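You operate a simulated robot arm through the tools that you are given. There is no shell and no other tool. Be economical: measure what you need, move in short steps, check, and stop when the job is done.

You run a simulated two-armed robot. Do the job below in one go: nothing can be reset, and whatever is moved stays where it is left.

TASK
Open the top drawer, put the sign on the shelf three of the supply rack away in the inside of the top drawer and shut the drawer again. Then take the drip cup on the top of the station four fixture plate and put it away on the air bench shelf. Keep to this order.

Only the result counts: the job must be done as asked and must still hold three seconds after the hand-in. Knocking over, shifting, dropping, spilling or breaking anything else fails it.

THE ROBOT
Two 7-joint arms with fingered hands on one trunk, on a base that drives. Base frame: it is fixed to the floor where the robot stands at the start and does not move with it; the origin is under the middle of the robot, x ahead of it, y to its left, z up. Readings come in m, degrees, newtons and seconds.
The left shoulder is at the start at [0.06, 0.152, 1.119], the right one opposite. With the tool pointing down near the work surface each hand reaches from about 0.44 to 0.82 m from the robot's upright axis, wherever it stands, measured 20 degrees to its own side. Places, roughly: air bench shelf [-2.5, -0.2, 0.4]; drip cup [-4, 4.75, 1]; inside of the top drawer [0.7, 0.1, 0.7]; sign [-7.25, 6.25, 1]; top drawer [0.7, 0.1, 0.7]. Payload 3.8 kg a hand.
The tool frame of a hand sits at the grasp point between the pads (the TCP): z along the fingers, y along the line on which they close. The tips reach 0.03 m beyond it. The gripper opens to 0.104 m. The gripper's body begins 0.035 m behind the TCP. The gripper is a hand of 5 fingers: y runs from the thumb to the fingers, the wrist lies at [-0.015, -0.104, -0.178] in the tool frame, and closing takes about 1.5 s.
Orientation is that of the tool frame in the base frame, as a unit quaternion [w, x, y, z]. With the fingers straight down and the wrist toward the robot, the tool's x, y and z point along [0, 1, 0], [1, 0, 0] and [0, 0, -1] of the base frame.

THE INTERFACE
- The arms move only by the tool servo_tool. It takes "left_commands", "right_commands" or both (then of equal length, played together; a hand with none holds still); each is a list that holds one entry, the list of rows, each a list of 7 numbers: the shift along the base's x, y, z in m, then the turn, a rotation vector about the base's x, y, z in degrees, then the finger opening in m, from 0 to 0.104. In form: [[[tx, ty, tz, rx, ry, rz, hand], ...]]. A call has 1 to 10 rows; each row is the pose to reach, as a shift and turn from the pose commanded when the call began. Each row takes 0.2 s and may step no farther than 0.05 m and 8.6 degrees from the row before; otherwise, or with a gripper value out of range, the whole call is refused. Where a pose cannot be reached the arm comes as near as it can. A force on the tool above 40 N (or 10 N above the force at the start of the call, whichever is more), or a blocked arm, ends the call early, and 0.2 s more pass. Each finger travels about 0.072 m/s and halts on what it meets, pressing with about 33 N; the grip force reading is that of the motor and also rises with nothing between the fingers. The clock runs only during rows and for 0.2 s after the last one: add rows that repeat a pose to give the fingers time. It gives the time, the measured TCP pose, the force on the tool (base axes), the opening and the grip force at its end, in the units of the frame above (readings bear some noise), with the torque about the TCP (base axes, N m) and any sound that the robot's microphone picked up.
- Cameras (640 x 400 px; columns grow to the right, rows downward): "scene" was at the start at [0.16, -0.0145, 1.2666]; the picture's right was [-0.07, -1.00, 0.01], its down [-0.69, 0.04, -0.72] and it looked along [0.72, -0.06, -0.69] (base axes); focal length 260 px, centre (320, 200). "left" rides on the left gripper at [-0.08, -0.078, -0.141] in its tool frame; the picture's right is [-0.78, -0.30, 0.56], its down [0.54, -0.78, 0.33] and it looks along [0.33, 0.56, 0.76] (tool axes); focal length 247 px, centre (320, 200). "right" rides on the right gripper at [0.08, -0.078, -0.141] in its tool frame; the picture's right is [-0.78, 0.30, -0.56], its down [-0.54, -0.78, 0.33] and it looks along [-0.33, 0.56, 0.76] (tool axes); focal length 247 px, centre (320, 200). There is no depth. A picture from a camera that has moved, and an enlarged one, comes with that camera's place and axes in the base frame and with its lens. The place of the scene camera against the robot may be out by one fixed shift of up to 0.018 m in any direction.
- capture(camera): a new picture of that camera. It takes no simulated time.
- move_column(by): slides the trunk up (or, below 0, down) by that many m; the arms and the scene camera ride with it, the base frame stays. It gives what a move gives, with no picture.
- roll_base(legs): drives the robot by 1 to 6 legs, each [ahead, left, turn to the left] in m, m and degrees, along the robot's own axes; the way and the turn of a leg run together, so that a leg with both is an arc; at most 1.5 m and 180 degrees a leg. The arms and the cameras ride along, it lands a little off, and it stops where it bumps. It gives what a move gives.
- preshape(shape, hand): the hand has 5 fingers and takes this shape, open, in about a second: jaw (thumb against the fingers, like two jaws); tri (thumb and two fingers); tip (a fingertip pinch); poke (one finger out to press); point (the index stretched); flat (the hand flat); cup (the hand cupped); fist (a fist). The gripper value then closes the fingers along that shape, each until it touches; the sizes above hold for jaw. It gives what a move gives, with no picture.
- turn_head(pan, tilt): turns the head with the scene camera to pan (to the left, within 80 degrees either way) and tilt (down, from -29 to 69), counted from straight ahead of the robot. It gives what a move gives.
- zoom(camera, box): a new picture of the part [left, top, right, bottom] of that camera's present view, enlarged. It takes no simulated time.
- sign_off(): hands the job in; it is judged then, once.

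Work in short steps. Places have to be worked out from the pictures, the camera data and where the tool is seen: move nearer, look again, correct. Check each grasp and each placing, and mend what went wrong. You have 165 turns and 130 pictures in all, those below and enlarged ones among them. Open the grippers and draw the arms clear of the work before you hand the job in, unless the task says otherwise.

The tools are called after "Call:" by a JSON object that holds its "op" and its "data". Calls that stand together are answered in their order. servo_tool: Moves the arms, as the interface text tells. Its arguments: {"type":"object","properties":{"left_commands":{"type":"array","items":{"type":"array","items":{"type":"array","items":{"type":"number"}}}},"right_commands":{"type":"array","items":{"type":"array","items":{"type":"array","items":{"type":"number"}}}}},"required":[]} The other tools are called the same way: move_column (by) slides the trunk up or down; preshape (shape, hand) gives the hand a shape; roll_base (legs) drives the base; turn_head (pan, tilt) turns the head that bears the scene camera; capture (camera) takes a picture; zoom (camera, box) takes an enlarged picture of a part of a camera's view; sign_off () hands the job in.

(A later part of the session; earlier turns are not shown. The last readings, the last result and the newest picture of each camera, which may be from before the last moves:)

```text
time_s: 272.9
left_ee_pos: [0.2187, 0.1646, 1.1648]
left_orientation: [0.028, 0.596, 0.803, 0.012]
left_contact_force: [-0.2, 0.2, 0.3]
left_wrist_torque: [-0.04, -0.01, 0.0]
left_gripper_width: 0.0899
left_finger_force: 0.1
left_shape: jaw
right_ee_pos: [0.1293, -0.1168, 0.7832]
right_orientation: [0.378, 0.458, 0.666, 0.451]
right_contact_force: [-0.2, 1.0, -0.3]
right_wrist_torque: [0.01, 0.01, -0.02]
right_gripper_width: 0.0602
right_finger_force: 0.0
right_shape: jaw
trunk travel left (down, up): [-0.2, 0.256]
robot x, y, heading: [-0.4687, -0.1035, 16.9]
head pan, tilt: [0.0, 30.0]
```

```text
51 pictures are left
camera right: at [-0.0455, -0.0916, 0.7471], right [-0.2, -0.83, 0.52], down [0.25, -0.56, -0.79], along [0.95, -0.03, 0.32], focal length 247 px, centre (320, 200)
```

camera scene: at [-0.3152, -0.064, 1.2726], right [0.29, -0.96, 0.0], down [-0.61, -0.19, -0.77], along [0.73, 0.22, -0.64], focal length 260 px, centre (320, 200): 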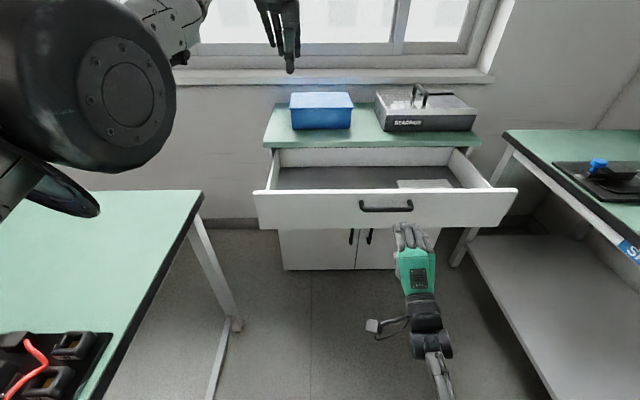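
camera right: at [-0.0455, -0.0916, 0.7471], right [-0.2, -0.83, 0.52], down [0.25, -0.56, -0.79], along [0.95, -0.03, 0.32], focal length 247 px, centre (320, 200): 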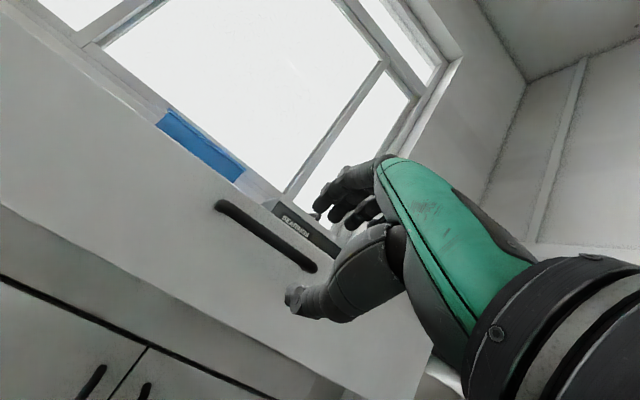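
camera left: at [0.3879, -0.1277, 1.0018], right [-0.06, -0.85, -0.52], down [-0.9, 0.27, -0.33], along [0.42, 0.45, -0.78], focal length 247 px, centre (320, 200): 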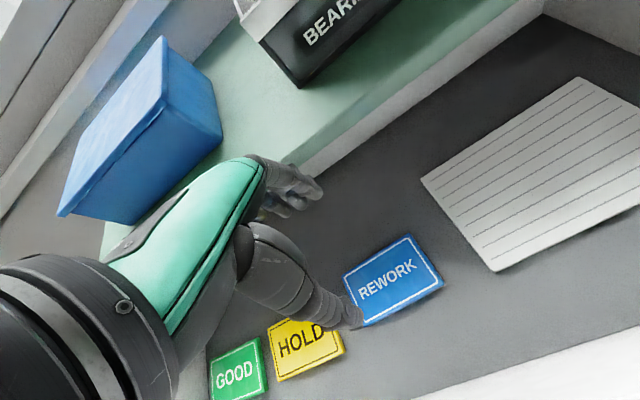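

The hand is at u 0.09, v -0.149. The earlier good grasp was at u 0.208, v -0.127, z 0.777, so I'll move there and close on the handle.

Call:
{"op": "servo_tool", "data": {"right_commands": [[[-0.006, 0.021, -0.003, 0, 0, 0, 0.06], [0.03, 0.032, -0.006, 0, 0, 0, 0.06], [0.07, 0.044, -0.006, 0, 0, 0, 0.06], [0.106, 0.055, -0.006, 0, 0, 0, 0.06], [0.106, 0.055, -0.006, 0, 0, 0, 0.05], [0.106, 0.055, -0.006, 0, 0, 0, 0.03], [0.106, 0.055, -0.006, 0, 0, 0, 0.01], [0.106, 0.055, -0.006, 0, 0, 0, 0.0], [0.106, 0.055, -0.006, 0, 0, 0, 0.0], [0.106, 0.055, -0.006, 0, 0, 0, 0.0]]]}}

Call:
{"op": "zoom", "data": {"camera": "scene", "box": [250, 130, 530, 305]}}

```text
time_s: 275.1
left_ee_pos: [0.2198, 0.1647, 1.1644]
left_orientation: [0.028, 0.596, 0.803, 0.012]
left_contact_force: [0.1, 0.1, 1.3]
left_wrist_torque: [0.02, 0.03, 0.01]
left_gripper_width: 0.0898
left_finger_force: 0.1
left_shape: jaw
right_ee_pos: [0.2306, -0.042, 0.7831]
right_orientation: [0.356, 0.482, 0.648, 0.47]
right_contact_force: [1.2, 1.1, -3.4]
right_wrist_torque: [-0.15, 0.0, -0.03]
right_gripper_width: 0.0084
right_finger_force: 32.8
right_shape: jaw
trunk travel left (down, up): [-0.2, 0.256]
robot x, y, heading: [-0.4704, -0.1061, 17.1]
head pan, tilt: [0.0, 30.0]
```

```text
2.29 times, centred on (390, 218) of scene
camera zoom: at [-0.3143, -0.0643, 1.2724], right [0.29, -0.96, 0.0], down [-0.61, -0.19, -0.77], along [0.73, 0.23, -0.64], focal length 594 px, centre (160, 160)
```

zoom: 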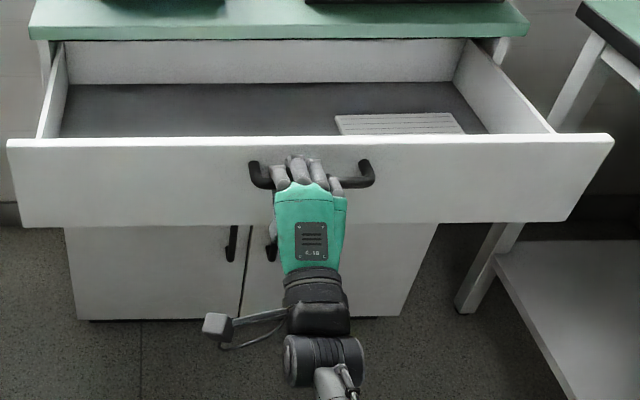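

I'm holding the handle. I'll push by driving forward 0.25 m.

Call:
{"op": "roll_base", "data": {"legs": [[0.25, 0, 0]]}}

Call:
{"op": "capture", "data": {"camera": "scene"}}

```text
time_s: 277.0
left_ee_pos: [0.4583, 0.2392, 1.1647]
left_orientation: [0.03, 0.596, 0.803, 0.011]
left_contact_force: [0.3, 1.1, -0.2]
left_wrist_torque: [-0.01, 0.02, 0.0]
left_gripper_width: 0.0895
left_finger_force: 0.1
left_shape: jaw
right_ee_pos: [0.4697, 0.0337, 0.7832]
right_orientation: [0.355, 0.48, 0.65, 0.47]
right_contact_force: [-4.8, 16.8, -3.4]
right_wrist_torque: [-0.11, 0.03, 0.33]
right_gripper_width: 0.0082
right_finger_force: 33.0
right_shape: jaw
trunk travel left (down, up): [-0.2, 0.256]
robot x, y, heading: [-0.2305, -0.0321, 17.0]
head pan, tilt: [0.0, 30.0]
```

```text
49 pictures are left
camera scene: at [-0.0751, 0.0113, 1.2724], right [0.29, -0.96, 0.0], down [-0.61, -0.19, -0.77], along [0.73, 0.22, -0.64], focal length 260 px, centre (320, 200)
```

scene: 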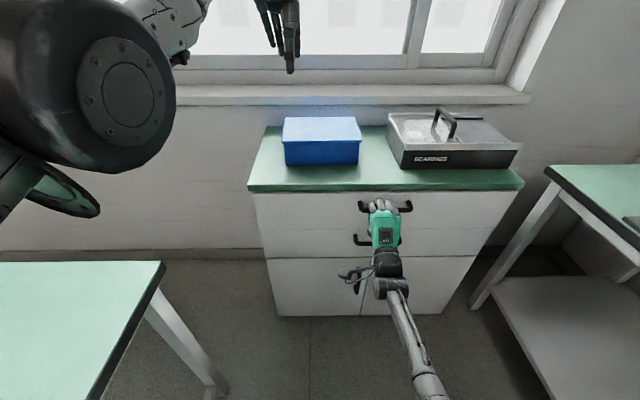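

Nearly shut, with about 0.017 m left against the original grip position. I'll push a little more.

Call:
{"op": "roll_base", "data": {"legs": [[0.025, 0, 0]]}}

Call:
{"op": "zoom", "data": {"camera": "scene", "box": [230, 150, 550, 350]}}

```text
time_s: 277.8
left_ee_pos: [0.4851, 0.2442, 1.1639]
left_orientation: [0.027, 0.595, 0.803, 0.012]
left_contact_force: [-0.2, -0.4, 0.4]
left_wrist_torque: [0.02, 0.0, 0.01]
left_gripper_width: 0.0898
left_finger_force: 0.1
left_shape: jaw
right_ee_pos: [0.4931, 0.0379, 0.7783]
right_orientation: [0.352, 0.483, 0.652, 0.467]
right_contact_force: [0.2, 0.5, -16.9]
right_wrist_torque: [0.02, -0.14, 0.0]
right_gripper_width: 0.0078
right_finger_force: 33.4
right_shape: jaw
trunk travel left (down, up): [-0.2, 0.256]
robot x, y, heading: [-0.2063, -0.0196, 17.0]
head pan, tilt: [0.0, 30.0]
```

```text
2.00 times, centred on (390, 250) of scene
camera zoom: at [-0.0489, 0.0162, 1.272], right [0.29, -0.96, 0.0], down [-0.61, -0.19, -0.77], along [0.73, 0.22, -0.64], focal length 520 px, centre (180, 100)
```

zoom: 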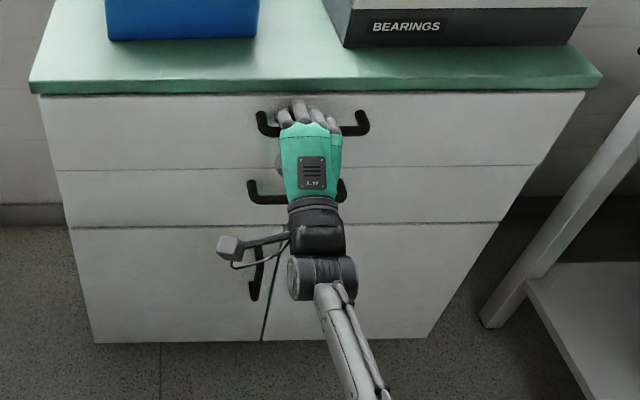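

The drawer is flush shut. I'll open the hand fully, retreat straight back, and verify it stays closed.

Call:
{"op": "servo_tool", "data": {"right_commands": [[[0, 0, 0.0, 0, 0, 0, 0.02], [0, 0, 0.0, 0, 0, 0, 0.04], [0, 0, 0.0, 0, 0, 0, 0.06], [0, 0, 0, 0, 0, 0, 0.075], [0, 0, 0, 0, 0, 0, 0.075], [0, 0, 0, 0, 0, 0, 0.075], [-0.02, -0.006, 0, 0, 0, 0, 0.075], [-0.06, -0.018, 0, 0, 0, 0, 0.075], [-0.1, -0.03, 0, 0, 0, 0, 0.075], [-0.13, -0.04, 0, 0, 0, 0, 0.075]]]}}

Call:
{"op": "zoom", "data": {"camera": "scene", "box": [230, 150, 550, 350]}}

```text
time_s: 280.2
left_ee_pos: [0.4829, 0.245, 1.165]
left_orientation: [0.029, 0.596, 0.802, 0.013]
left_contact_force: [0.1, -0.8, 0.4]
left_wrist_torque: [0.0, -0.01, 0.01]
left_gripper_width: 0.0899
left_finger_force: 0.2
left_shape: jaw
right_ee_pos: [0.3879, 0.0045, 0.8181]
right_orientation: [0.37, 0.473, 0.63, 0.493]
right_contact_force: [0.9, 0.0, 0.9]
right_wrist_torque: [0.03, 0.01, 0.02]
right_gripper_width: 0.0749
right_finger_force: 0.1
right_shape: jaw
trunk travel left (down, up): [-0.2, 0.256]
robot x, y, heading: [-0.2055, -0.0254, 17.2]
head pan, tilt: [0.0, 30.0]
stopped in row 10 (right hand): the arm was blocked; the commanded pose is now the measured one
```

```text
2.00 times, centred on (390, 250) of scene
camera zoom: at [-0.0511, 0.0163, 1.2725], right [0.29, -0.96, 0.0], down [-0.61, -0.19, -0.77], along [0.73, 0.22, -0.64], focal length 520 px, centre (180, 100)
```

zoom: 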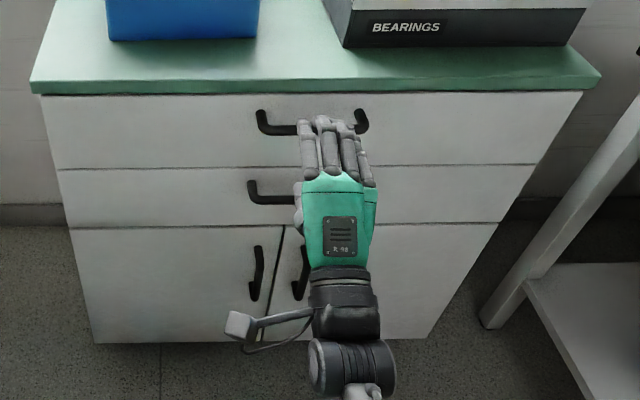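

The hand is free of the handle and the drawer is shut; the arm just hit its own limit. I'll back the base off 0.25 m and look again.

Call:
{"op": "roll_base", "data": {"legs": [[-0.25, 0, 0]]}}

Call:
{"op": "capture", "data": {"camera": "scene"}}

```text
time_s: 282.0
left_ee_pos: [0.2427, 0.1711, 1.1661]
left_orientation: [0.028, 0.595, 0.803, 0.012]
left_contact_force: [-0.5, 0.6, 1.2]
left_wrist_torque: [-0.02, -0.02, 0.02]
left_gripper_width: 0.0899
left_finger_force: 0.0
left_shape: jaw
right_ee_pos: [0.1465, -0.0692, 0.8185]
right_orientation: [0.37, 0.471, 0.631, 0.493]
right_contact_force: [-0.1, -0.1, -0.5]
right_wrist_torque: [0.0, 0.0, 0.01]
right_gripper_width: 0.0749
right_finger_force: 0.1
right_shape: jaw
trunk travel left (down, up): [-0.2, 0.256]
robot x, y, heading: [-0.4498, -0.1001, 17.3]
head pan, tilt: [0.0, 30.0]
```

```text
46 pictures are left
camera scene: at [-0.2911, -0.0572, 1.2725], right [0.29, -0.96, 0.0], down [-0.61, -0.19, -0.77], along [0.73, 0.23, -0.64], focal length 260 px, centre (320, 200)
```

scene: 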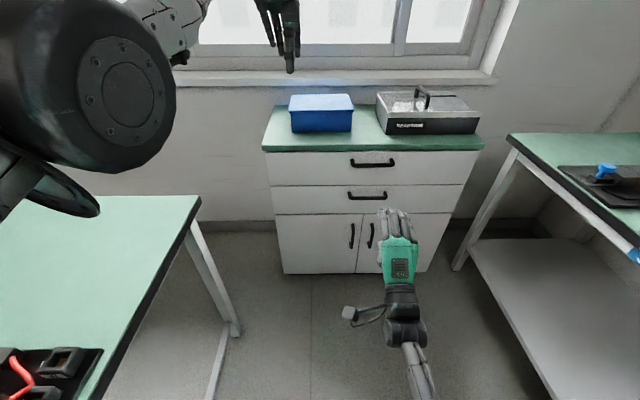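

The drawer is shut with everything in order. I'll put both arms in a compact travel pose, with the right hand turned back down and the left slightly back and lower.

Call:
{"op": "servo_tool", "data": {"right_commands": [[[0.01, 0.003, 0.03, -2.4, 8.0, 0, 0.08], [0.02, 0.006, 0.06, -4.8, 16, 0, 0.09], [0.03, 0.009, 0.09, -7.2, 23.9, 0, 0.1], [0.04, 0.012, 0.12, -9.7, 31.9, 0, 0.1], [0.05, 0.015, 0.15, -12.2, 39.8, 0, 0.1], [0.06, 0.018, 0.18, -14.6, 47.8, 0, 0.1], [0.07, 0.021, 0.21, -17.0, 55.8, 0, 0.1], [0.08, 0.025, 0.24, -19.5, 63.7, 0, 0.1], [0.09, 0.027, 0.26, -21.9, 71.7, 0, 0.1], [0.096, 0.029, 0.26, -21.9, 71.7, 0, 0.1]]], "left_commands": [[[-0.01, 0.007, -0.008, 0, 0, 0, 0.09], [-0.02, 0.014, -0.016, 0, 0, 0, 0.09], [-0.03, 0.021, -0.024, 0, 0, 0, 0.09], [-0.04, 0.028, -0.032, 0, 0, 0, 0.09], [-0.05, 0.035, -0.04, 0, 0, 0, 0.09], [-0.06, 0.042, -0.048, 0, 0, 0, 0.09], [-0.07, 0.05, -0.056, 0, 0, 0, 0.09], [-0.08, 0.057, -0.064, 0, 0, 0, 0.09], [-0.095, 0.065, -0.072, 0, 0, 0, 0.09], [-0.105, 0.072, -0.08, 0, 0, 0, 0.09]]]}}

Call:
{"op": "capture", "data": {"camera": "scene"}}

```text
time_s: 284.2
left_ee_pos: [0.1391, 0.2428, 1.0862]
left_orientation: [0.028, 0.595, 0.803, 0.012]
left_contact_force: [0.4, 0.5, 0.6]
left_wrist_torque: [0.0, -0.01, 0.0]
left_gripper_width: 0.0898
left_finger_force: 0.1
left_shape: jaw
right_ee_pos: [0.2445, -0.0386, 1.0772]
right_orientation: [0.01, 0.596, 0.803, 0.004]
right_contact_force: [-0.6, -0.9, -0.4]
right_wrist_torque: [0.0, -0.01, 0.01]
right_gripper_width: 0.0996
right_finger_force: 0.0
right_shape: jaw
trunk travel left (down, up): [-0.2, 0.256]
robot x, y, heading: [-0.446, -0.0968, 17.0]
head pan, tilt: [0.0, 30.0]
```

```text
45 pictures are left
camera scene: at [-0.2911, -0.0569, 1.2725], right [0.29, -0.96, 0.0], down [-0.61, -0.19, -0.77], along [0.73, 0.23, -0.64], focal length 260 px, centre (320, 200)
```

scene: 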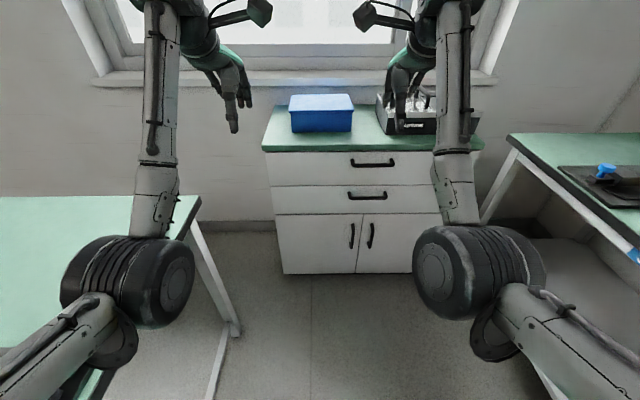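

Both arms are compact. I'll raise the trunk 0.1 m and reverse out along the known path: back past the tables, shift to v≈-0.25, then through the passage.

Call:
{"op": "move_column", "data": {"by": 0.1}}

Call:
{"op": "roll_base", "data": {"legs": [[-0.75, 0, 0], [-0.75, -0.28, 0]]}}

```text
time_s: 285.5
left_ee_pos: [0.1392, 0.2444, 1.1845]
left_orientation: [0.028, 0.595, 0.803, 0.012]
left_contact_force: [0.6, -0.4, 0.1]
left_wrist_torque: [-0.01, 0.0, -0.03]
left_gripper_width: 0.0899
left_finger_force: 0.2
left_shape: jaw
right_ee_pos: [0.2448, -0.0391, 1.1772]
right_orientation: [0.01, 0.595, 0.804, 0.003]
right_contact_force: [0.8, -0.2, -0.2]
right_wrist_torque: [-0.01, 0.01, -0.02]
right_gripper_width: 0.1
right_finger_force: 0.1
right_shape: jaw
trunk travel left (down, up): [-0.3, 0.156]
robot x, y, heading: [-0.4447, -0.0981, 17.1]
head pan, tilt: [0.0, 30.0]
```

```text
time_s: 293.5
left_ee_pos: [-1.2094, -0.4669, 1.1837]
left_orientation: [0.029, 0.599, 0.8, 0.012]
left_contact_force: [0.5, 0.6, -0.7]
left_wrist_torque: [0.02, -0.02, 0.02]
left_gripper_width: 0.0898
left_finger_force: 0.1
left_shape: jaw
right_ee_pos: [-1.1046, -0.7505, 1.1783]
right_orientation: [0.011, 0.599, 0.801, 0.004]
right_contact_force: [0.3, -0.8, -0.9]
right_wrist_torque: [-0.02, 0.0, -0.02]
right_gripper_width: 0.1
right_finger_force: 0.0
right_shape: jaw
trunk travel left (down, up): [-0.3, 0.156]
robot x, y, heading: [-1.8009, -0.8023, 16.6]
head pan, tilt: [0.0, 30.0]
```

I'm at u≈-1.96, v≈-0.24, centred in the passage. I'll reverse 1.65 m, then turn left to face up the rear aisle.

Call:
{"op": "roll_base", "data": {"legs": [[-0.85, 0, 0.4], [-0.8, 0, 0], [0, 0, 90]]}}

Call:
{"op": "turn_head", "data": {"pan": 0, "tilt": 20}}

Call:
{"op": "capture", "data": {"camera": "scene"}}

```text
time_s: 305.8
left_ee_pos: [-3.7323, -0.7064, 1.1859]
left_orientation: [0.011, -0.158, 0.987, 0.028]
left_contact_force: [-0.1, 0.3, 0.6]
left_wrist_torque: [-0.01, 0.0, -0.01]
left_gripper_width: 0.0899
left_finger_force: 0.0
left_shape: jaw
right_ee_pos: [-3.4518, -0.5943, 1.1773]
right_orientation: [0.005, -0.157, 0.988, 0.009]
right_contact_force: [0.1, -0.3, -0.5]
right_wrist_torque: [-0.03, 0.03, 0.0]
right_gripper_width: 0.0998
right_finger_force: 0.0
right_shape: jaw
trunk travel left (down, up): [-0.3, 0.156]
robot x, y, heading: [-3.3771, -1.2828, 108.1]
head pan, tilt: [0.0, 30.0]
```

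```text
time_s: 306.5
left_ee_pos: [-3.7333, -0.7074, 1.1848]
left_orientation: [0.011, -0.157, 0.987, 0.028]
left_contact_force: [-0.3, -1.0, 0.2]
left_wrist_torque: [-0.01, 0.02, 0.03]
left_gripper_width: 0.0901
left_finger_force: 0.0
left_shape: jaw
right_ee_pos: [-3.4509, -0.5963, 1.1788]
right_orientation: [0.004, -0.157, 0.988, 0.01]
right_contact_force: [1.2, -0.2, 0.8]
right_wrist_torque: [0.0, -0.01, -0.02]
right_gripper_width: 0.0996
right_finger_force: 0.0
right_shape: jaw
trunk travel left (down, up): [-0.3, 0.156]
robot x, y, heading: [-3.3798, -1.2813, 108.4]
head pan, tilt: [0.0, 20.0]
```

```text
44 pictures are left
camera scene: at [-3.4205, -1.1741, 1.4057], right [0.95, 0.31, 0.0], down [0.13, -0.38, -0.91], along [-0.29, 0.87, -0.4], focal length 260 px, centre (320, 200)
```

scene: 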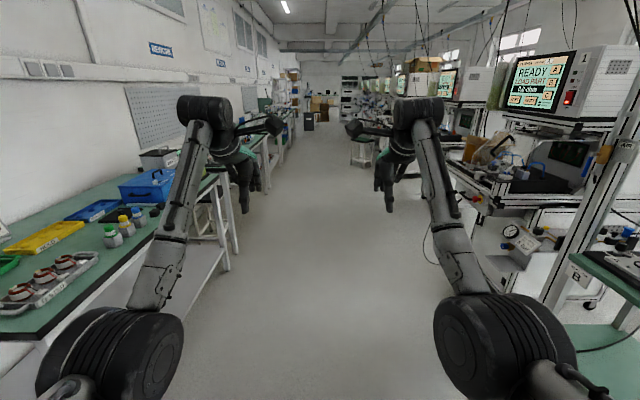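

The aisle is clear: left tables at u≈-4.42, and the stool at u≈-2.95 near v 4.7. I'll drive 5.9 m to station 4, correcting the heading.

Call:
{"op": "roll_base", "data": {"legs": [[0.5, 0, -1.4], [1.5, 0, 0], [1.5, 0, 0], [1.2, 0, 0]]}}

Call:
{"op": "turn_head", "data": {"pan": -50, "tilt": 25}}

Call:
{"op": "capture", "data": {"camera": "scene"}}

```text
time_s: 329.1
left_ee_pos: [-5.1248, 3.775, 1.1853]
left_orientation: [0.012, -0.15, 0.988, 0.029]
left_contact_force: [0.4, -0.5, -0.5]
left_wrist_torque: [0.01, -0.03, 0.0]
left_gripper_width: 0.0898
left_finger_force: 0.0
left_shape: jaw
right_ee_pos: [-4.8422, 3.8819, 1.1785]
right_orientation: [0.005, -0.151, 0.989, 0.011]
right_contact_force: [-0.3, 0.2, 0.4]
right_wrist_torque: [-0.01, 0.0, 0.0]
right_gripper_width: 0.1001
right_finger_force: 0.2
right_shape: jaw
trunk travel left (down, up): [-0.3, 0.156]
robot x, y, heading: [-4.7833, 3.1913, 107.3]
head pan, tilt: [0.0, 20.0]
```

```text
time_s: 330.3
left_ee_pos: [-5.1251, 3.774, 1.1841]
left_orientation: [0.011, -0.151, 0.988, 0.029]
left_contact_force: [0.4, -0.4, -0.5]
left_wrist_torque: [-0.02, 0.01, -0.01]
left_gripper_width: 0.0899
left_finger_force: 0.0
left_shape: jaw
right_ee_pos: [-4.844, 3.8824, 1.1787]
right_orientation: [0.005, -0.151, 0.989, 0.009]
right_contact_force: [-0.6, -0.3, 0.3]
right_wrist_torque: [-0.04, -0.02, 0.01]
right_gripper_width: 0.0999
right_finger_force: 0.2
right_shape: jaw
trunk travel left (down, up): [-0.3, 0.156]
robot x, y, heading: [-4.7797, 3.1947, 107.4]
head pan, tilt: [-50.0, 25.0]
```

```text
43 pictures are left
camera scene: at [-4.7424, 3.2914, 1.4], right [0.84, -0.54, 0.05], down [-0.21, -0.41, -0.89], along [0.5, 0.74, -0.46], focal length 260 px, centre (320, 200)
```

scene: 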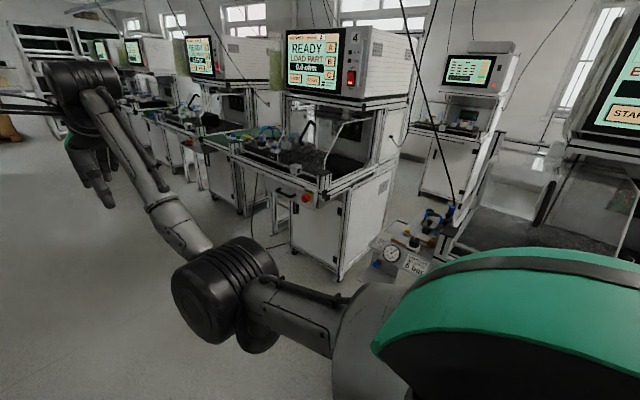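

Station 4 is just ahead on the right. I'll drive 1.2 m and turn right to face it.

Call:
{"op": "roll_base", "data": {"legs": [[1.2, 0, 0], [0, 0, -90]]}}

Call:
{"op": "turn_head", "data": {"pan": 0, "tilt": 25}}

Call:
{"op": "capture", "data": {"camera": "scene"}}

```text
time_s: 340.1
left_ee_pos: [-4.563, 4.6837, 1.1841]
left_orientation: [0.029, 0.587, 0.809, 0.013]
left_contact_force: [0.1, 0.1, -1.1]
left_wrist_torque: [0.0, -0.03, 0.02]
left_gripper_width: 0.09
left_finger_force: 0.1
left_shape: jaw
right_ee_pos: [-4.452, 4.403, 1.1779]
right_orientation: [0.011, 0.588, 0.809, 0.004]
right_contact_force: [0.4, 0.3, 0.0]
right_wrist_torque: [0.04, -0.05, 0.03]
right_gripper_width: 0.0997
right_finger_force: 0.1
right_shape: jaw
trunk travel left (down, up): [-0.3, 0.156]
robot x, y, heading: [-5.1423, 4.3309, 18.3]
head pan, tilt: [-50.0, 25.0]
```

```text
time_s: 341.3
left_ee_pos: [-4.5646, 4.6829, 1.185]
left_orientation: [0.029, 0.587, 0.809, 0.012]
left_contact_force: [-0.4, 0.6, -0.6]
left_wrist_torque: [-0.02, -0.01, 0.02]
left_gripper_width: 0.0898
left_finger_force: 0.0
left_shape: jaw
right_ee_pos: [-4.4534, 4.4022, 1.1781]
right_orientation: [0.01, 0.588, 0.809, 0.003]
right_contact_force: [-0.1, 0.4, 0.2]
right_wrist_torque: [0.0, -0.02, -0.02]
right_gripper_width: 0.0998
right_finger_force: 0.0
right_shape: jaw
trunk travel left (down, up): [-0.3, 0.156]
robot x, y, heading: [-5.141, 4.329, 18.4]
head pan, tilt: [0.0, 25.0]
```

```text
42 pictures are left
camera scene: at [-5.028, 4.3609, 1.3978], right [0.31, -0.95, 0.0], down [-0.46, -0.15, -0.88], along [0.83, 0.27, -0.48], focal length 260 px, centre (320, 200)
```

scene: 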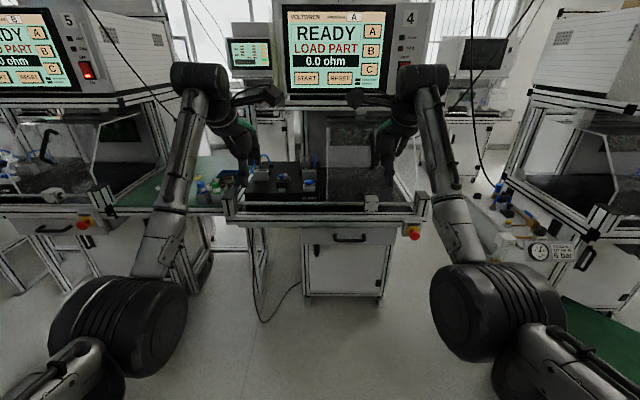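

Call:
{"op": "zoom", "data": {"camera": "scene", "box": [200, 110, 440, 260]}}

```text
2.67 times, centred on (320, 185) of scene
camera zoom: at [-5.028, 4.3609, 1.3978], right [0.31, -0.95, 0.0], down [-0.46, -0.15, -0.88], along [0.83, 0.27, -0.48], focal length 693 px, centre (320, 240)
```

zoom: 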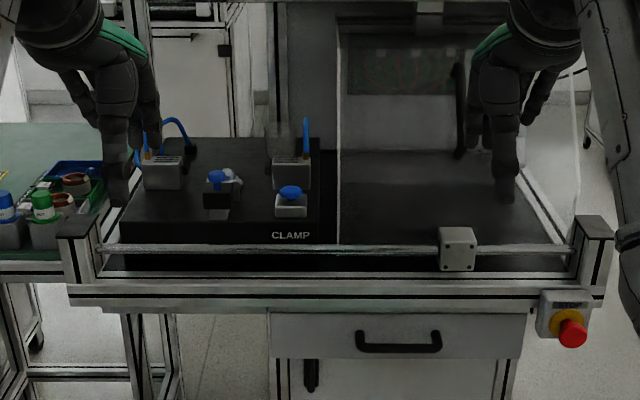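

The black fixture plate (CLAMP) is on the tray's left half with several small parts on it, and I need a closer look to find the drip cup. I'll drive 0.25 m forward and use the left hand camera, plus a zoom.

Call:
{"op": "roll_base", "data": {"legs": [[0.25, 0, -1.4]]}}

Call:
{"op": "capture", "data": {"camera": "left"}}

Call:
{"op": "zoom", "data": {"camera": "scene", "box": [200, 150, 360, 250]}}

```text
time_s: 343.2
left_ee_pos: [-4.3117, 4.7448, 1.1873]
left_orientation: [0.029, 0.599, 0.8, 0.012]
left_contact_force: [-0.3, -0.3, -0.2]
left_wrist_torque: [-0.04, 0.01, -0.01]
left_gripper_width: 0.0898
left_finger_force: 0.0
left_shape: jaw
right_ee_pos: [-4.2075, 4.4594, 1.1783]
right_orientation: [0.011, 0.599, 0.8, 0.005]
right_contact_force: [-0.6, -0.3, -0.7]
right_wrist_torque: [-0.03, 0.01, 0.01]
right_gripper_width: 0.1
right_finger_force: 0.1
right_shape: jaw
trunk travel left (down, up): [-0.3, 0.156]
robot x, y, heading: [-4.8988, 4.4016, 16.8]
head pan, tilt: [0.0, 25.0]
```

```text
40 pictures are left
camera left: at [-4.3729, 4.6467, 1.3244], right [-0.03, -0.84, -0.55], down [-0.87, 0.29, -0.39], along [0.48, 0.47, -0.74], focal length 247 px, centre (320, 200)
```

left: 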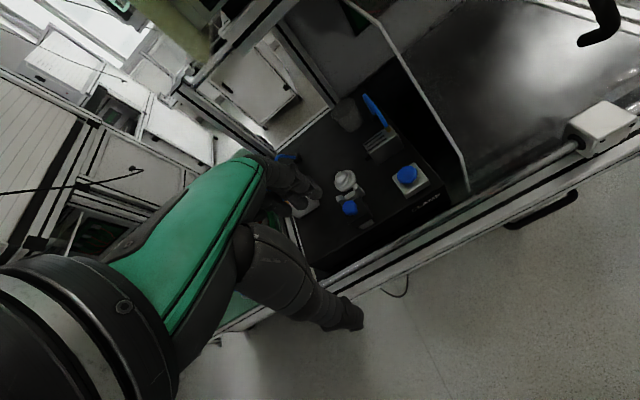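

```text
4.00 times, centred on (280, 200) of scene
camera zoom: at [-4.7854, 4.4337, 1.398], right [0.29, -0.96, 0.0], down [-0.46, -0.14, -0.88], along [0.84, 0.25, -0.48], focal length 1039 px, centre (480, 200)
```

zoom: 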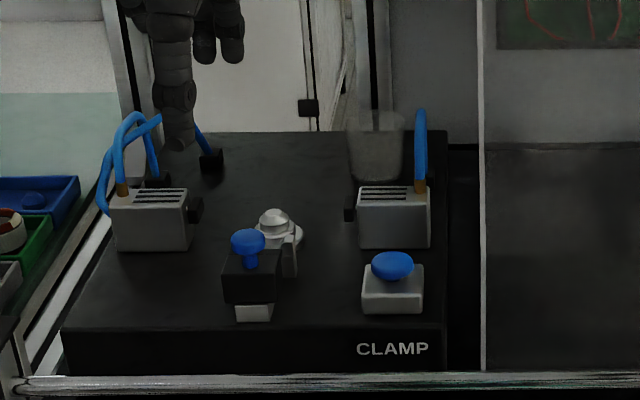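

A translucent cup stands at the back of the plate, behind the right-hand grey block, and is probably the drip cup. I'll zoom in from the hand camera.

Call:
{"op": "zoom", "data": {"camera": "left", "box": [270, 70, 470, 240]}}

Call:
{"op": "zoom", "data": {"camera": "scene", "box": [260, 160, 330, 204]}}

```text
2.35 times, centred on (370, 155) of left
camera zoom: at [-4.3729, 4.6467, 1.3244], right [-0.03, -0.84, -0.55], down [-0.87, 0.29, -0.39], along [0.48, 0.47, -0.74], focal length 581 px, centre (202, 306)
```

zoom: 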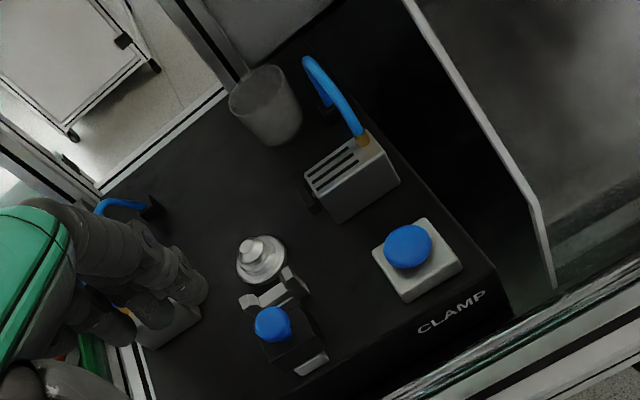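

```text
9.09 times, centred on (295, 182) of scene
camera zoom: at [-4.7854, 4.4337, 1.398], right [0.29, -0.96, 0.0], down [-0.46, -0.14, -0.88], along [0.84, 0.25, -0.48], focal length 2362 px, centre (547, 364)
```

zoom: 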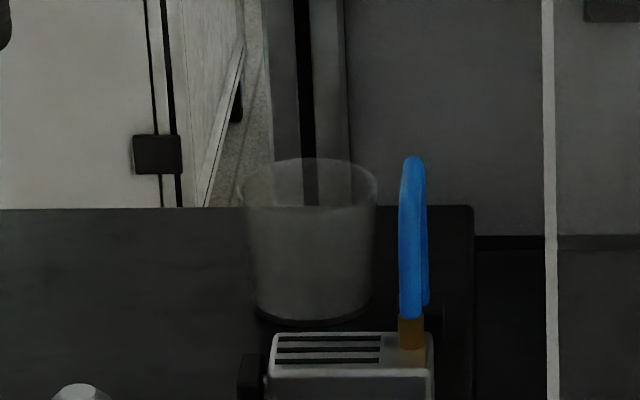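

The drip cup is triangulated: rim at (-3.977, 4.78, 1.003), base z≈0.93, about 0.057 m across, i.e. u≈-2.40, v≈5.733. Before entering from above I'll check the overhead clearance beneath the screen housing.

Call:
{"op": "turn_head", "data": {"pan": 5, "tilt": 2}}

Call:
{"op": "capture", "data": {"camera": "scene"}}

```text
time_s: 344.0
left_ee_pos: [-4.3104, 4.7437, 1.1851]
left_orientation: [0.028, 0.598, 0.801, 0.011]
left_contact_force: [0.6, 0.7, -0.6]
left_wrist_torque: [0.02, 0.02, 0.01]
left_gripper_width: 0.0899
left_finger_force: 0.0
left_shape: jaw
right_ee_pos: [-4.2064, 4.4602, 1.1776]
right_orientation: [0.011, 0.599, 0.801, 0.004]
right_contact_force: [0.3, 0.4, 0.1]
right_wrist_torque: [0.01, 0.0, -0.01]
right_gripper_width: 0.0999
right_finger_force: 0.1
right_shape: jaw
trunk travel left (down, up): [-0.3, 0.156]
robot x, y, heading: [-4.8994, 4.4101, 16.6]
head pan, tilt: [5.0, 2.0]
```

```text
36 pictures are left
camera scene: at [-4.7853, 4.442, 1.4349], right [0.37, -0.93, -0.01], down [-0.1, -0.03, -0.99], along [0.92, 0.37, -0.1], focal length 260 px, centre (320, 200)
```

scene: 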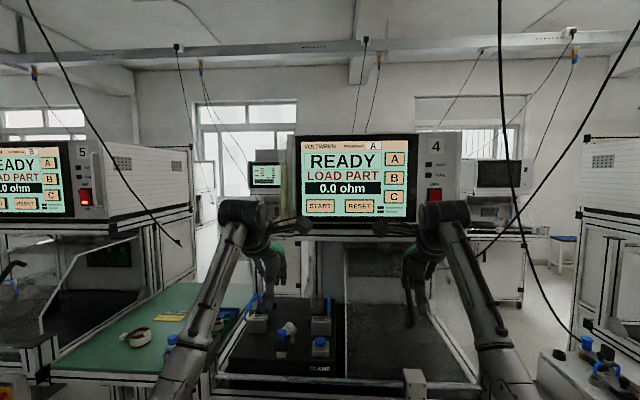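

The screen unit's face is at u≈-2.46 with its bottom at z≈1.24, so a nearly upright hand with TCP ≤1.05 fits. I'll lower the trunk 0.1 m, pull the right hand back, tilt the left hand 5° more, and open it.

Call:
{"op": "move_column", "data": {"by": -0.1}}

Call:
{"op": "servo_tool", "data": {"right_commands": [[[-0.04, -0.02, 0.0, 0, 0, 0, 0.1], [-0.08, -0.04, 0.0, 0, 0, 0, 0.1], [-0.12, -0.06, 0.0, 0, 0, 0, 0.1], [-0.16, -0.08, 0.0, 0, 0, 0, 0.1], [-0.2, -0.1, 0.0, 0, 0, 0, 0.1], [-0.243, -0.12, 0.0, 0, 0, 0, 0.1]]], "left_commands": [[[0, 0, 0, 0.7, -2.4, 0, 0.1], [0, 0, 0, 1.5, -4.8, 0, 0.1], [0, 0, 0, 1.5, -4.8, 0, 0.1], [0, 0, 0, 1.5, -4.8, 0, 0.1], [0, 0, 0, 1.5, -4.8, 0, 0.1], [0, 0, 0, 1.5, -4.8, 0, 0.1]]]}}

Call:
{"op": "turn_head", "data": {"pan": 0, "tilt": 25}}

Call:
{"op": "capture", "data": {"camera": "scene"}}

```text
time_s: 345.4
left_ee_pos: [-4.3118, 4.744, 1.0859]
left_orientation: [0.029, 0.598, 0.801, 0.013]
left_contact_force: [-0.1, -0.1, 0.1]
left_wrist_torque: [-0.01, -0.03, -0.02]
left_gripper_width: 0.0897
left_finger_force: 0.1
left_shape: jaw
right_ee_pos: [-4.2082, 4.4604, 1.0798]
right_orientation: [0.011, 0.598, 0.801, 0.005]
right_contact_force: [-0.8, 0.9, 0.4]
right_wrist_torque: [0.01, 0.02, -0.03]
right_gripper_width: 0.0998
right_finger_force: 0.0
right_shape: jaw
trunk travel left (down, up): [-0.2, 0.256]
robot x, y, heading: [-4.8967, 4.4049, 16.6]
head pan, tilt: [5.0, 2.0]
```

```text
time_s: 346.8
left_ee_pos: [-4.3116, 4.7408, 1.0861]
left_orientation: [0.053, 0.597, 0.799, 0.049]
left_contact_force: [0.6, -0.9, 1.1]
left_wrist_torque: [0.04, -0.02, 0.03]
left_gripper_width: 0.0996
left_finger_force: 0.1
left_shape: jaw
right_ee_pos: [-4.3541, 4.3283, 1.0142]
right_orientation: [0.021, 0.605, 0.796, -0.002]
right_contact_force: [-0.2, -0.8, -0.3]
right_wrist_torque: [0.04, -0.02, -0.02]
right_gripper_width: 0.1002
right_finger_force: 0.1
right_shape: jaw
right hand out of reach, approached as far as the arm can: row 3, 4, 5, 6
trunk travel left (down, up): [-0.2, 0.256]
robot x, y, heading: [-4.8992, 4.4076, 16.9]
head pan, tilt: [5.0, 2.0]
```

```text
time_s: 347.6
left_ee_pos: [-4.3112, 4.745, 1.085]
left_orientation: [0.055, 0.598, 0.799, 0.048]
left_contact_force: [-0.2, -0.2, -0.9]
left_wrist_torque: [0.0, -0.01, -0.01]
left_gripper_width: 0.0998
left_finger_force: 0.0
left_shape: jaw
right_ee_pos: [-4.3539, 4.3321, 1.0139]
right_orientation: [0.021, 0.605, 0.796, -0.003]
right_contact_force: [0.1, 0.1, 0.4]
right_wrist_torque: [0.02, 0.01, -0.01]
right_gripper_width: 0.0997
right_finger_force: 0.1
right_shape: jaw
trunk travel left (down, up): [-0.2, 0.256]
robot x, y, heading: [-4.8993, 4.4093, 16.5]
head pan, tilt: [0.0, 25.0]
```

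```text
35 pictures are left
camera scene: at [-4.7392, 4.4478, 1.2801], right [0.29, -0.96, 0.0], down [-0.55, -0.16, -0.82], along [0.79, 0.24, -0.57], focal length 260 px, centre (320, 200)
```

scene: 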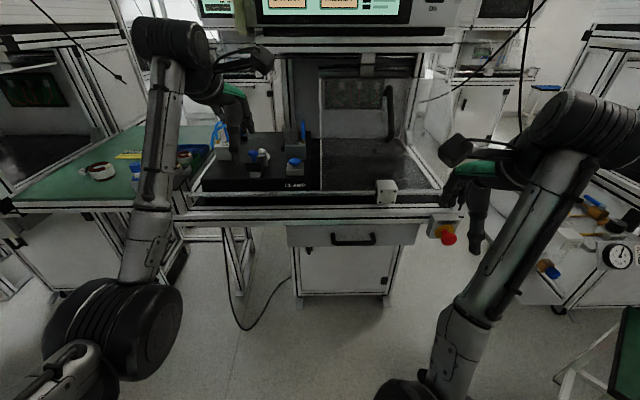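

The right hand couldn't retract fully, so I'll raise it 0.12 m so it passes above the tray's rail, then drive 0.2 m forward with the left hand aimed just left of the cup.

Call:
{"op": "servo_tool", "data": {"right_commands": [[[0, 0, 0.03, 0, 0, 0, 0.1], [-0.01, -0.01, 0.06, 0, 0, 0, 0.1], [-0.02, -0.02, 0.09, 0, 0, 0, 0.1], [-0.03, -0.03, 0.12, 0, 0, 0, 0.1]]]}}

Call:
{"op": "roll_base", "data": {"legs": [[0.21, 0, 0.4]]}}

Call:
{"op": "capture", "data": {"camera": "left"}}

Call:
{"op": "capture", "data": {"camera": "scene"}}

```text
time_s: 348.6
left_ee_pos: [-4.3102, 4.7439, 1.0867]
left_orientation: [0.054, 0.598, 0.798, 0.048]
left_contact_force: [-0.1, 0.2, 0.2]
left_wrist_torque: [0.0, 0.01, 0.02]
left_gripper_width: 0.0997
left_finger_force: 0.0
left_shape: jaw
right_ee_pos: [-4.2899, 4.2898, 1.1042]
right_orientation: [0.011, 0.599, 0.801, 0.004]
right_contact_force: [0.2, -1.1, 0.0]
right_wrist_torque: [0.05, 0.02, -0.05]
right_gripper_width: 0.0999
right_finger_force: 0.0
right_shape: jaw
right hand out of reach, approached as far as the arm can: row 1, 2, 3, 4
trunk travel left (down, up): [-0.2, 0.256]
robot x, y, heading: [-4.8954, 4.4052, 16.8]
head pan, tilt: [0.0, 25.0]
```

```text
time_s: 350.3
left_ee_pos: [-4.1141, 4.8111, 1.086]
left_orientation: [0.054, 0.593, 0.802, 0.047]
left_contact_force: [0.9, -0.3, -0.5]
left_wrist_torque: [-0.01, -0.03, 0.02]
left_gripper_width: 0.0997
left_finger_force: 0.1
left_shape: jaw
right_ee_pos: [-4.0883, 4.3571, 1.1036]
right_orientation: [0.012, 0.596, 0.803, 0.006]
right_contact_force: [0.4, -0.1, 0.2]
right_wrist_torque: [-0.01, 0.01, -0.02]
right_gripper_width: 0.1003
right_finger_force: 0.1
right_shape: jaw
trunk travel left (down, up): [-0.2, 0.256]
robot x, y, heading: [-4.7002, 4.4686, 17.2]
head pan, tilt: [0.0, 25.0]
```

```text
34 pictures are left
camera left: at [-4.1854, 4.7094, 1.2159], right [0.02, -0.82, -0.57], down [-0.84, 0.29, -0.45], along [0.54, 0.49, -0.69], focal length 247 px, centre (320, 200)
```

left: 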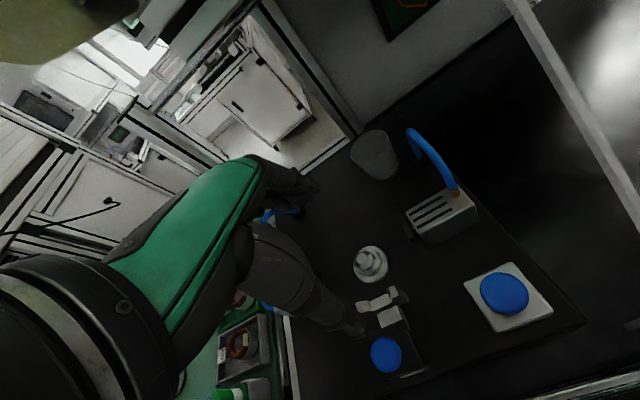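

```text
33 pictures are left
camera scene: at [-4.5395, 4.5101, 1.2802], right [0.3, -0.96, 0.0], down [-0.55, -0.17, -0.82], along [0.78, 0.24, -0.57], focal length 260 px, centre (320, 200)
```

scene: 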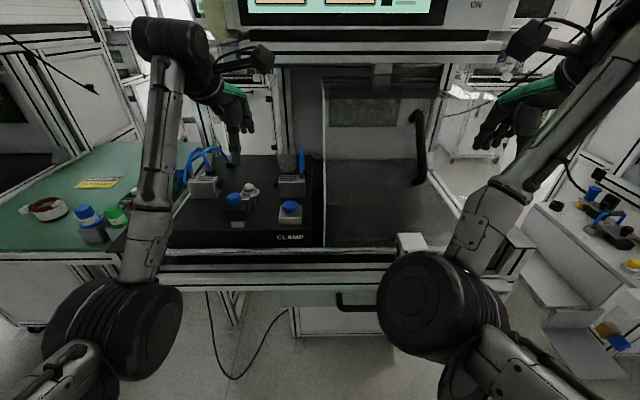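

Updated cup centre: u≈-2.39, v≈5.736. I'll advance the base 0.04 m, then bring the left hand over the cup at TCP z≈1.045, coming in from its left to avoid the hose.

Call:
{"op": "roll_base", "data": {"legs": [[0.04, 0, 0]]}}

Call:
{"op": "servo_tool", "data": {"left_commands": [[[0, 0, -0.02, 0, 0, 0, 0.1], [0.0316, -0.0008, -0.041, 0, 0, 0, 0.1], [0.0694, -0.005, -0.041, 0, 0, 0, 0.1], [0.1063, -0.0125, -0.041, 0, 0, 0, 0.1], [0.1063, -0.0125, -0.041, 0, 0, 0, 0.1]]]}}

Call:
{"op": "capture", "data": {"camera": "left"}}

Call:
{"op": "capture", "data": {"camera": "scene"}}

```text
time_s: 351.1
left_ee_pos: [-4.0763, 4.8228, 1.0863]
left_orientation: [0.054, 0.594, 0.802, 0.048]
left_contact_force: [0.1, -0.6, 0.3]
left_wrist_torque: [-0.02, 0.01, -0.02]
left_gripper_width: 0.0998
left_finger_force: 0.1
left_shape: jaw
right_ee_pos: [-4.0503, 4.3683, 1.1071]
right_orientation: [0.013, 0.595, 0.803, 0.006]
right_contact_force: [-10.7, -2.7, 14.4]
right_wrist_torque: [0.24, -0.45, 0.0]
right_gripper_width: 0.098
right_finger_force: 0.0
right_shape: jaw
trunk travel left (down, up): [-0.2, 0.256]
robot x, y, heading: [-4.6562, 4.4786, 17.3]
head pan, tilt: [0.0, 25.0]
```

```text
time_s: 352.4
left_ee_pos: [-3.9697, 4.8103, 1.0475]
left_orientation: [0.055, 0.594, 0.801, 0.048]
left_contact_force: [0.2, 0.3, -0.1]
left_wrist_torque: [0.0, 0.03, 0.01]
left_gripper_width: 0.0997
left_finger_force: 0.1
left_shape: jaw
right_ee_pos: [-4.0525, 4.3696, 1.107]
right_orientation: [0.014, 0.595, 0.803, 0.007]
right_contact_force: [-5.4, -1.2, 4.0]
right_wrist_torque: [0.03, -0.12, 0.03]
right_gripper_width: 0.0983
right_finger_force: 0.1
right_shape: jaw
trunk travel left (down, up): [-0.2, 0.256]
robot x, y, heading: [-4.6608, 4.4778, 17.1]
head pan, tilt: [0.0, 25.0]
```

```text
32 pictures are left
camera left: at [-4.0417, 4.7089, 1.1771], right [0.03, -0.82, -0.57], down [-0.84, 0.29, -0.46], along [0.54, 0.49, -0.68], focal length 247 px, centre (320, 200)
```

left: 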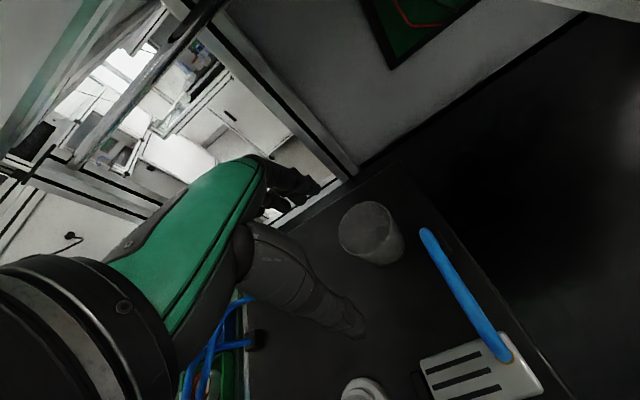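

```text
31 pictures are left
camera scene: at [-4.5026, 4.5217, 1.2803], right [0.3, -0.96, 0.0], down [-0.55, -0.17, -0.82], along [0.78, 0.24, -0.57], focal length 260 px, centre (320, 200)
```

scene: 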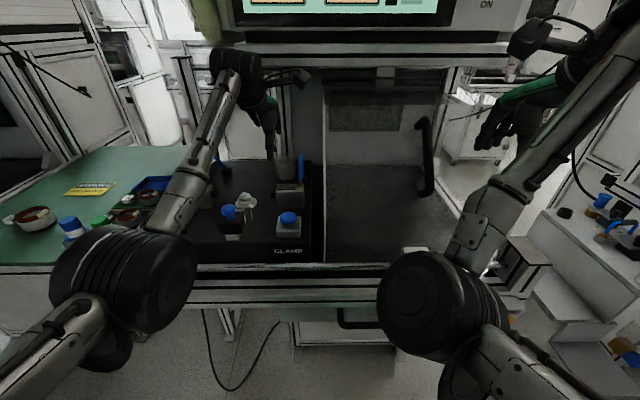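

The right hand is lightly touching something transparent on the right (about 7 N). I'll lift it up and back to clear before continuing.

Call:
{"op": "servo_tool", "data": {"right_commands": [[[-0.01, -0.01, 0.02, 0, 0, 0, 0.1], [-0.015, -0.02, 0.05, 0, 0, 0, 0.1], [-0.02, -0.03, 0.08, 0, 0, 0, 0.1], [-0.02, -0.03, 0.1, 0, 0, 0, 0.1]]]}}

Call:
{"op": "zoom", "data": {"camera": "scene", "box": [400, 20, 600, 300]}}

```text
time_s: 353.4
left_ee_pos: [-3.9703, 4.8104, 1.0464]
left_orientation: [0.055, 0.593, 0.802, 0.047]
left_contact_force: [0.9, -0.5, 0.5]
left_wrist_torque: [0.03, -0.07, -0.02]
left_gripper_width: 0.1001
left_finger_force: 0.0
left_shape: jaw
right_ee_pos: [-4.0517, 4.3307, 1.2076]
right_orientation: [0.013, 0.595, 0.804, 0.006]
right_contact_force: [-0.7, 0.2, 0.2]
right_wrist_torque: [0.04, 0.01, 0.01]
right_gripper_width: 0.1
right_finger_force: 0.1
right_shape: jaw
right hand out of reach, approached as far as the arm can: row 1, 2, 3, 4
trunk travel left (down, up): [-0.2, 0.256]
robot x, y, heading: [-4.6598, 4.4782, 17.2]
head pan, tilt: [0.0, 25.0]
```

```text
1.43 times, centred on (500, 160) of scene
camera zoom: at [-4.5013, 4.5219, 1.2801], right [0.3, -0.96, 0.0], down [-0.55, -0.17, -0.82], along [0.78, 0.24, -0.57], focal length 371 px, centre (63, 257)
```

zoom: 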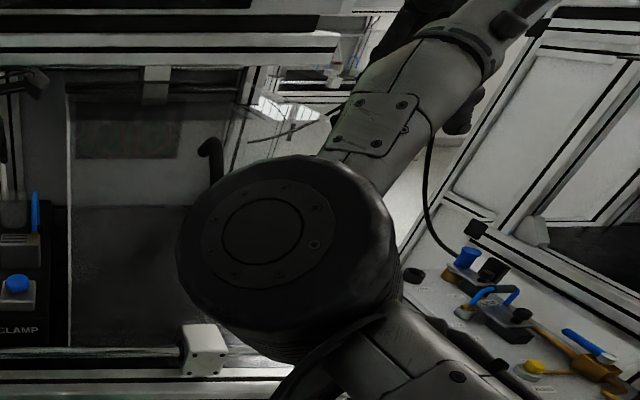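

The right hand is free. The closest view puts the cup at about (-3.943, 4.790), so I'll shift the left hand (+0.027, -0.019) and check alignment before descending.

Call:
{"op": "servo_tool", "data": {"left_commands": [[[0.014, -0.01, 0, 0, 0, 0, 0.1], [0.027, -0.019, 0, 0, 0, 0, 0.1], [0.027, -0.019, 0, 0, 0, 0, 0.1]]]}}

Call:
{"op": "capture", "data": {"camera": "left"}}

Call:
{"op": "zoom", "data": {"camera": "scene", "box": [210, 40, 350, 200]}}

```text
time_s: 354.1
left_ee_pos: [-3.9422, 4.792, 1.0451]
left_orientation: [0.054, 0.593, 0.802, 0.048]
left_contact_force: [0.5, 1.0, 0.5]
left_wrist_torque: [-0.01, -0.01, 0.04]
left_gripper_width: 0.0998
left_finger_force: 0.0
left_shape: jaw
right_ee_pos: [-4.0526, 4.3305, 1.2071]
right_orientation: [0.014, 0.596, 0.803, 0.006]
right_contact_force: [0.1, -0.2, 0.4]
right_wrist_torque: [0.0, 0.01, 0.02]
right_gripper_width: 0.1001
right_finger_force: 0.1
right_shape: jaw
trunk travel left (down, up): [-0.2, 0.256]
robot x, y, heading: [-4.6634, 4.4811, 17.0]
head pan, tilt: [0.0, 25.0]
```

```text
29 pictures are left
camera left: at [-4.0133, 4.69, 1.1757], right [0.02, -0.82, -0.57], down [-0.84, 0.29, -0.45], along [0.54, 0.49, -0.69], focal length 247 px, centre (320, 200)
```

left: 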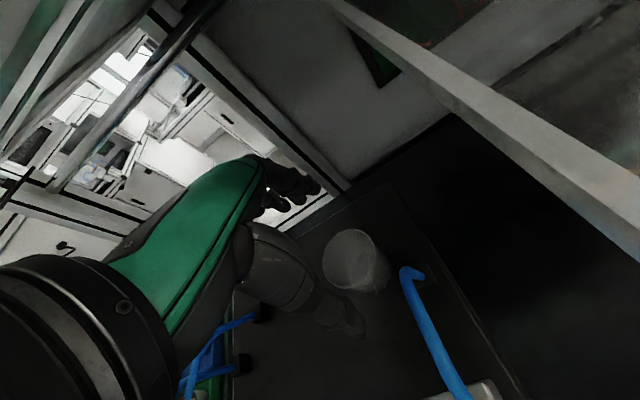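

```text
2.50 times, centred on (280, 120) of scene
camera zoom: at [-4.501, 4.522, 1.2801], right [0.3, -0.96, 0.0], down [-0.55, -0.17, -0.82], along [0.78, 0.24, -0.57], focal length 650 px, centre (420, 400)
```

zoom: 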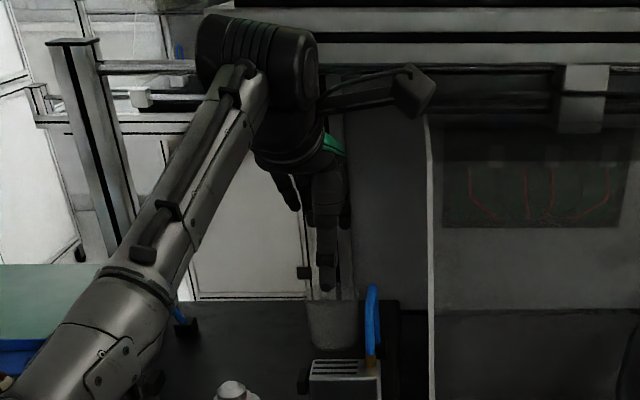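

The cup is about 1 cm to the right of the hand's centre. I'll correct that and descend around it to TCP z≈0.978.

Call:
{"op": "servo_tool", "data": {"left_commands": [[[0.003, -0.01, 0, 0, 0, 0, 0.1], [0.003, -0.01, -0.015, 0, 0, 0, 0.1], [0.003, -0.01, -0.03, 0, 0, 0, 0.1], [0.003, -0.01, -0.045, 0, 0, 0, 0.1], [0.003, -0.01, -0.058, 0, 0, 0, 0.1], [0.003, -0.01, -0.067, 0, 0, 0, 0.1]]]}}

Call:
{"op": "capture", "data": {"camera": "left"}}

Call:
{"op": "zoom", "data": {"camera": "scene", "box": [210, 40, 350, 200]}}

```text
time_s: 355.6
left_ee_pos: [-3.9384, 4.7806, 0.9772]
left_orientation: [0.054, 0.594, 0.802, 0.048]
left_contact_force: [0.2, -0.8, 0.4]
left_wrist_torque: [0.0, 0.01, 0.02]
left_gripper_width: 0.1
left_finger_force: 0.2
left_shape: jaw
right_ee_pos: [-4.0517, 4.3315, 1.2065]
right_orientation: [0.013, 0.596, 0.803, 0.006]
right_contact_force: [-0.7, 0.2, 0.1]
right_wrist_torque: [-0.01, 0.02, -0.04]
right_gripper_width: 0.0999
right_finger_force: 0.0
right_shape: jaw
trunk travel left (down, up): [-0.2, 0.256]
robot x, y, heading: [-4.6574, 4.4811, 17.0]
head pan, tilt: [0.0, 25.0]
```

```text
27 pictures are left
camera left: at [-4.0106, 4.6796, 1.1076], right [0.02, -0.82, -0.57], down [-0.84, 0.29, -0.45], along [0.54, 0.49, -0.69], focal length 247 px, centre (320, 200)
```

left: 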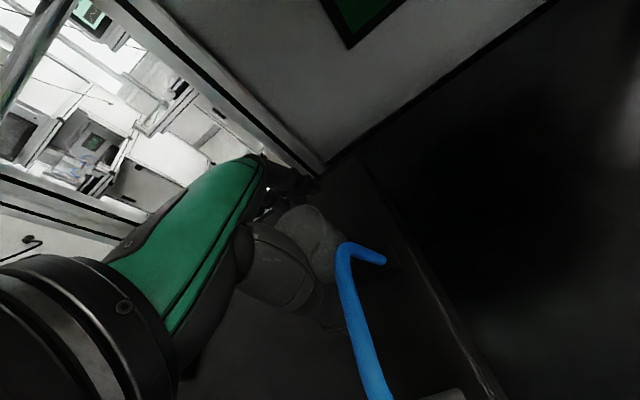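

```text
2.50 times, centred on (280, 120) of scene
camera zoom: at [-4.5008, 4.5217, 1.2801], right [0.3, -0.96, 0.0], down [-0.55, -0.17, -0.82], along [0.78, 0.24, -0.57], focal length 650 px, centre (420, 400)
```

zoom: 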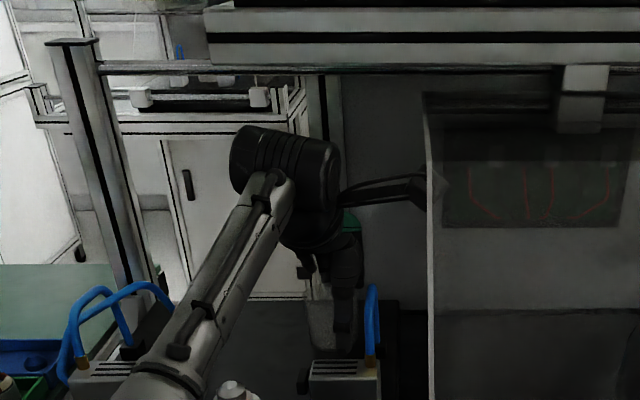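

The cup is centred between thumb and fingers. I'll close gently.

Call:
{"op": "servo_tool", "data": {"left_commands": [[[0, 0, 0, 0, 0, 0, 0.09], [0, 0, 0, 0, 0, 0, 0.08], [0, 0, 0, 0, 0, 0, 0.07], [0, 0, 0, 0, 0, 0, 0.06], [0, 0, 0, 0, 0, 0, 0.05], [0, 0, 0, 0, 0, 0, 0.045], [0, 0, 0, 0, 0, 0, 0.045], [0, 0, 0, 0, 0, 0, 0.045]]]}}

```text
time_s: 357.4
left_ee_pos: [-3.9389, 4.7805, 0.9785]
left_orientation: [0.053, 0.594, 0.801, 0.048]
left_contact_force: [0.5, -0.3, 0.1]
left_wrist_torque: [-0.03, -0.02, -0.01]
left_gripper_width: 0.0465
left_finger_force: 0.1
left_shape: jaw
right_ee_pos: [-4.0515, 4.3312, 1.2083]
right_orientation: [0.014, 0.595, 0.803, 0.006]
right_contact_force: [-0.1, -1.0, -0.6]
right_wrist_torque: [-0.01, 0.0, -0.02]
right_gripper_width: 0.0999
right_finger_force: 0.1
right_shape: jaw
trunk travel left (down, up): [-0.2, 0.256]
robot x, y, heading: [-4.6524, 4.4815, 17.4]
head pan, tilt: [0.0, 25.0]
```

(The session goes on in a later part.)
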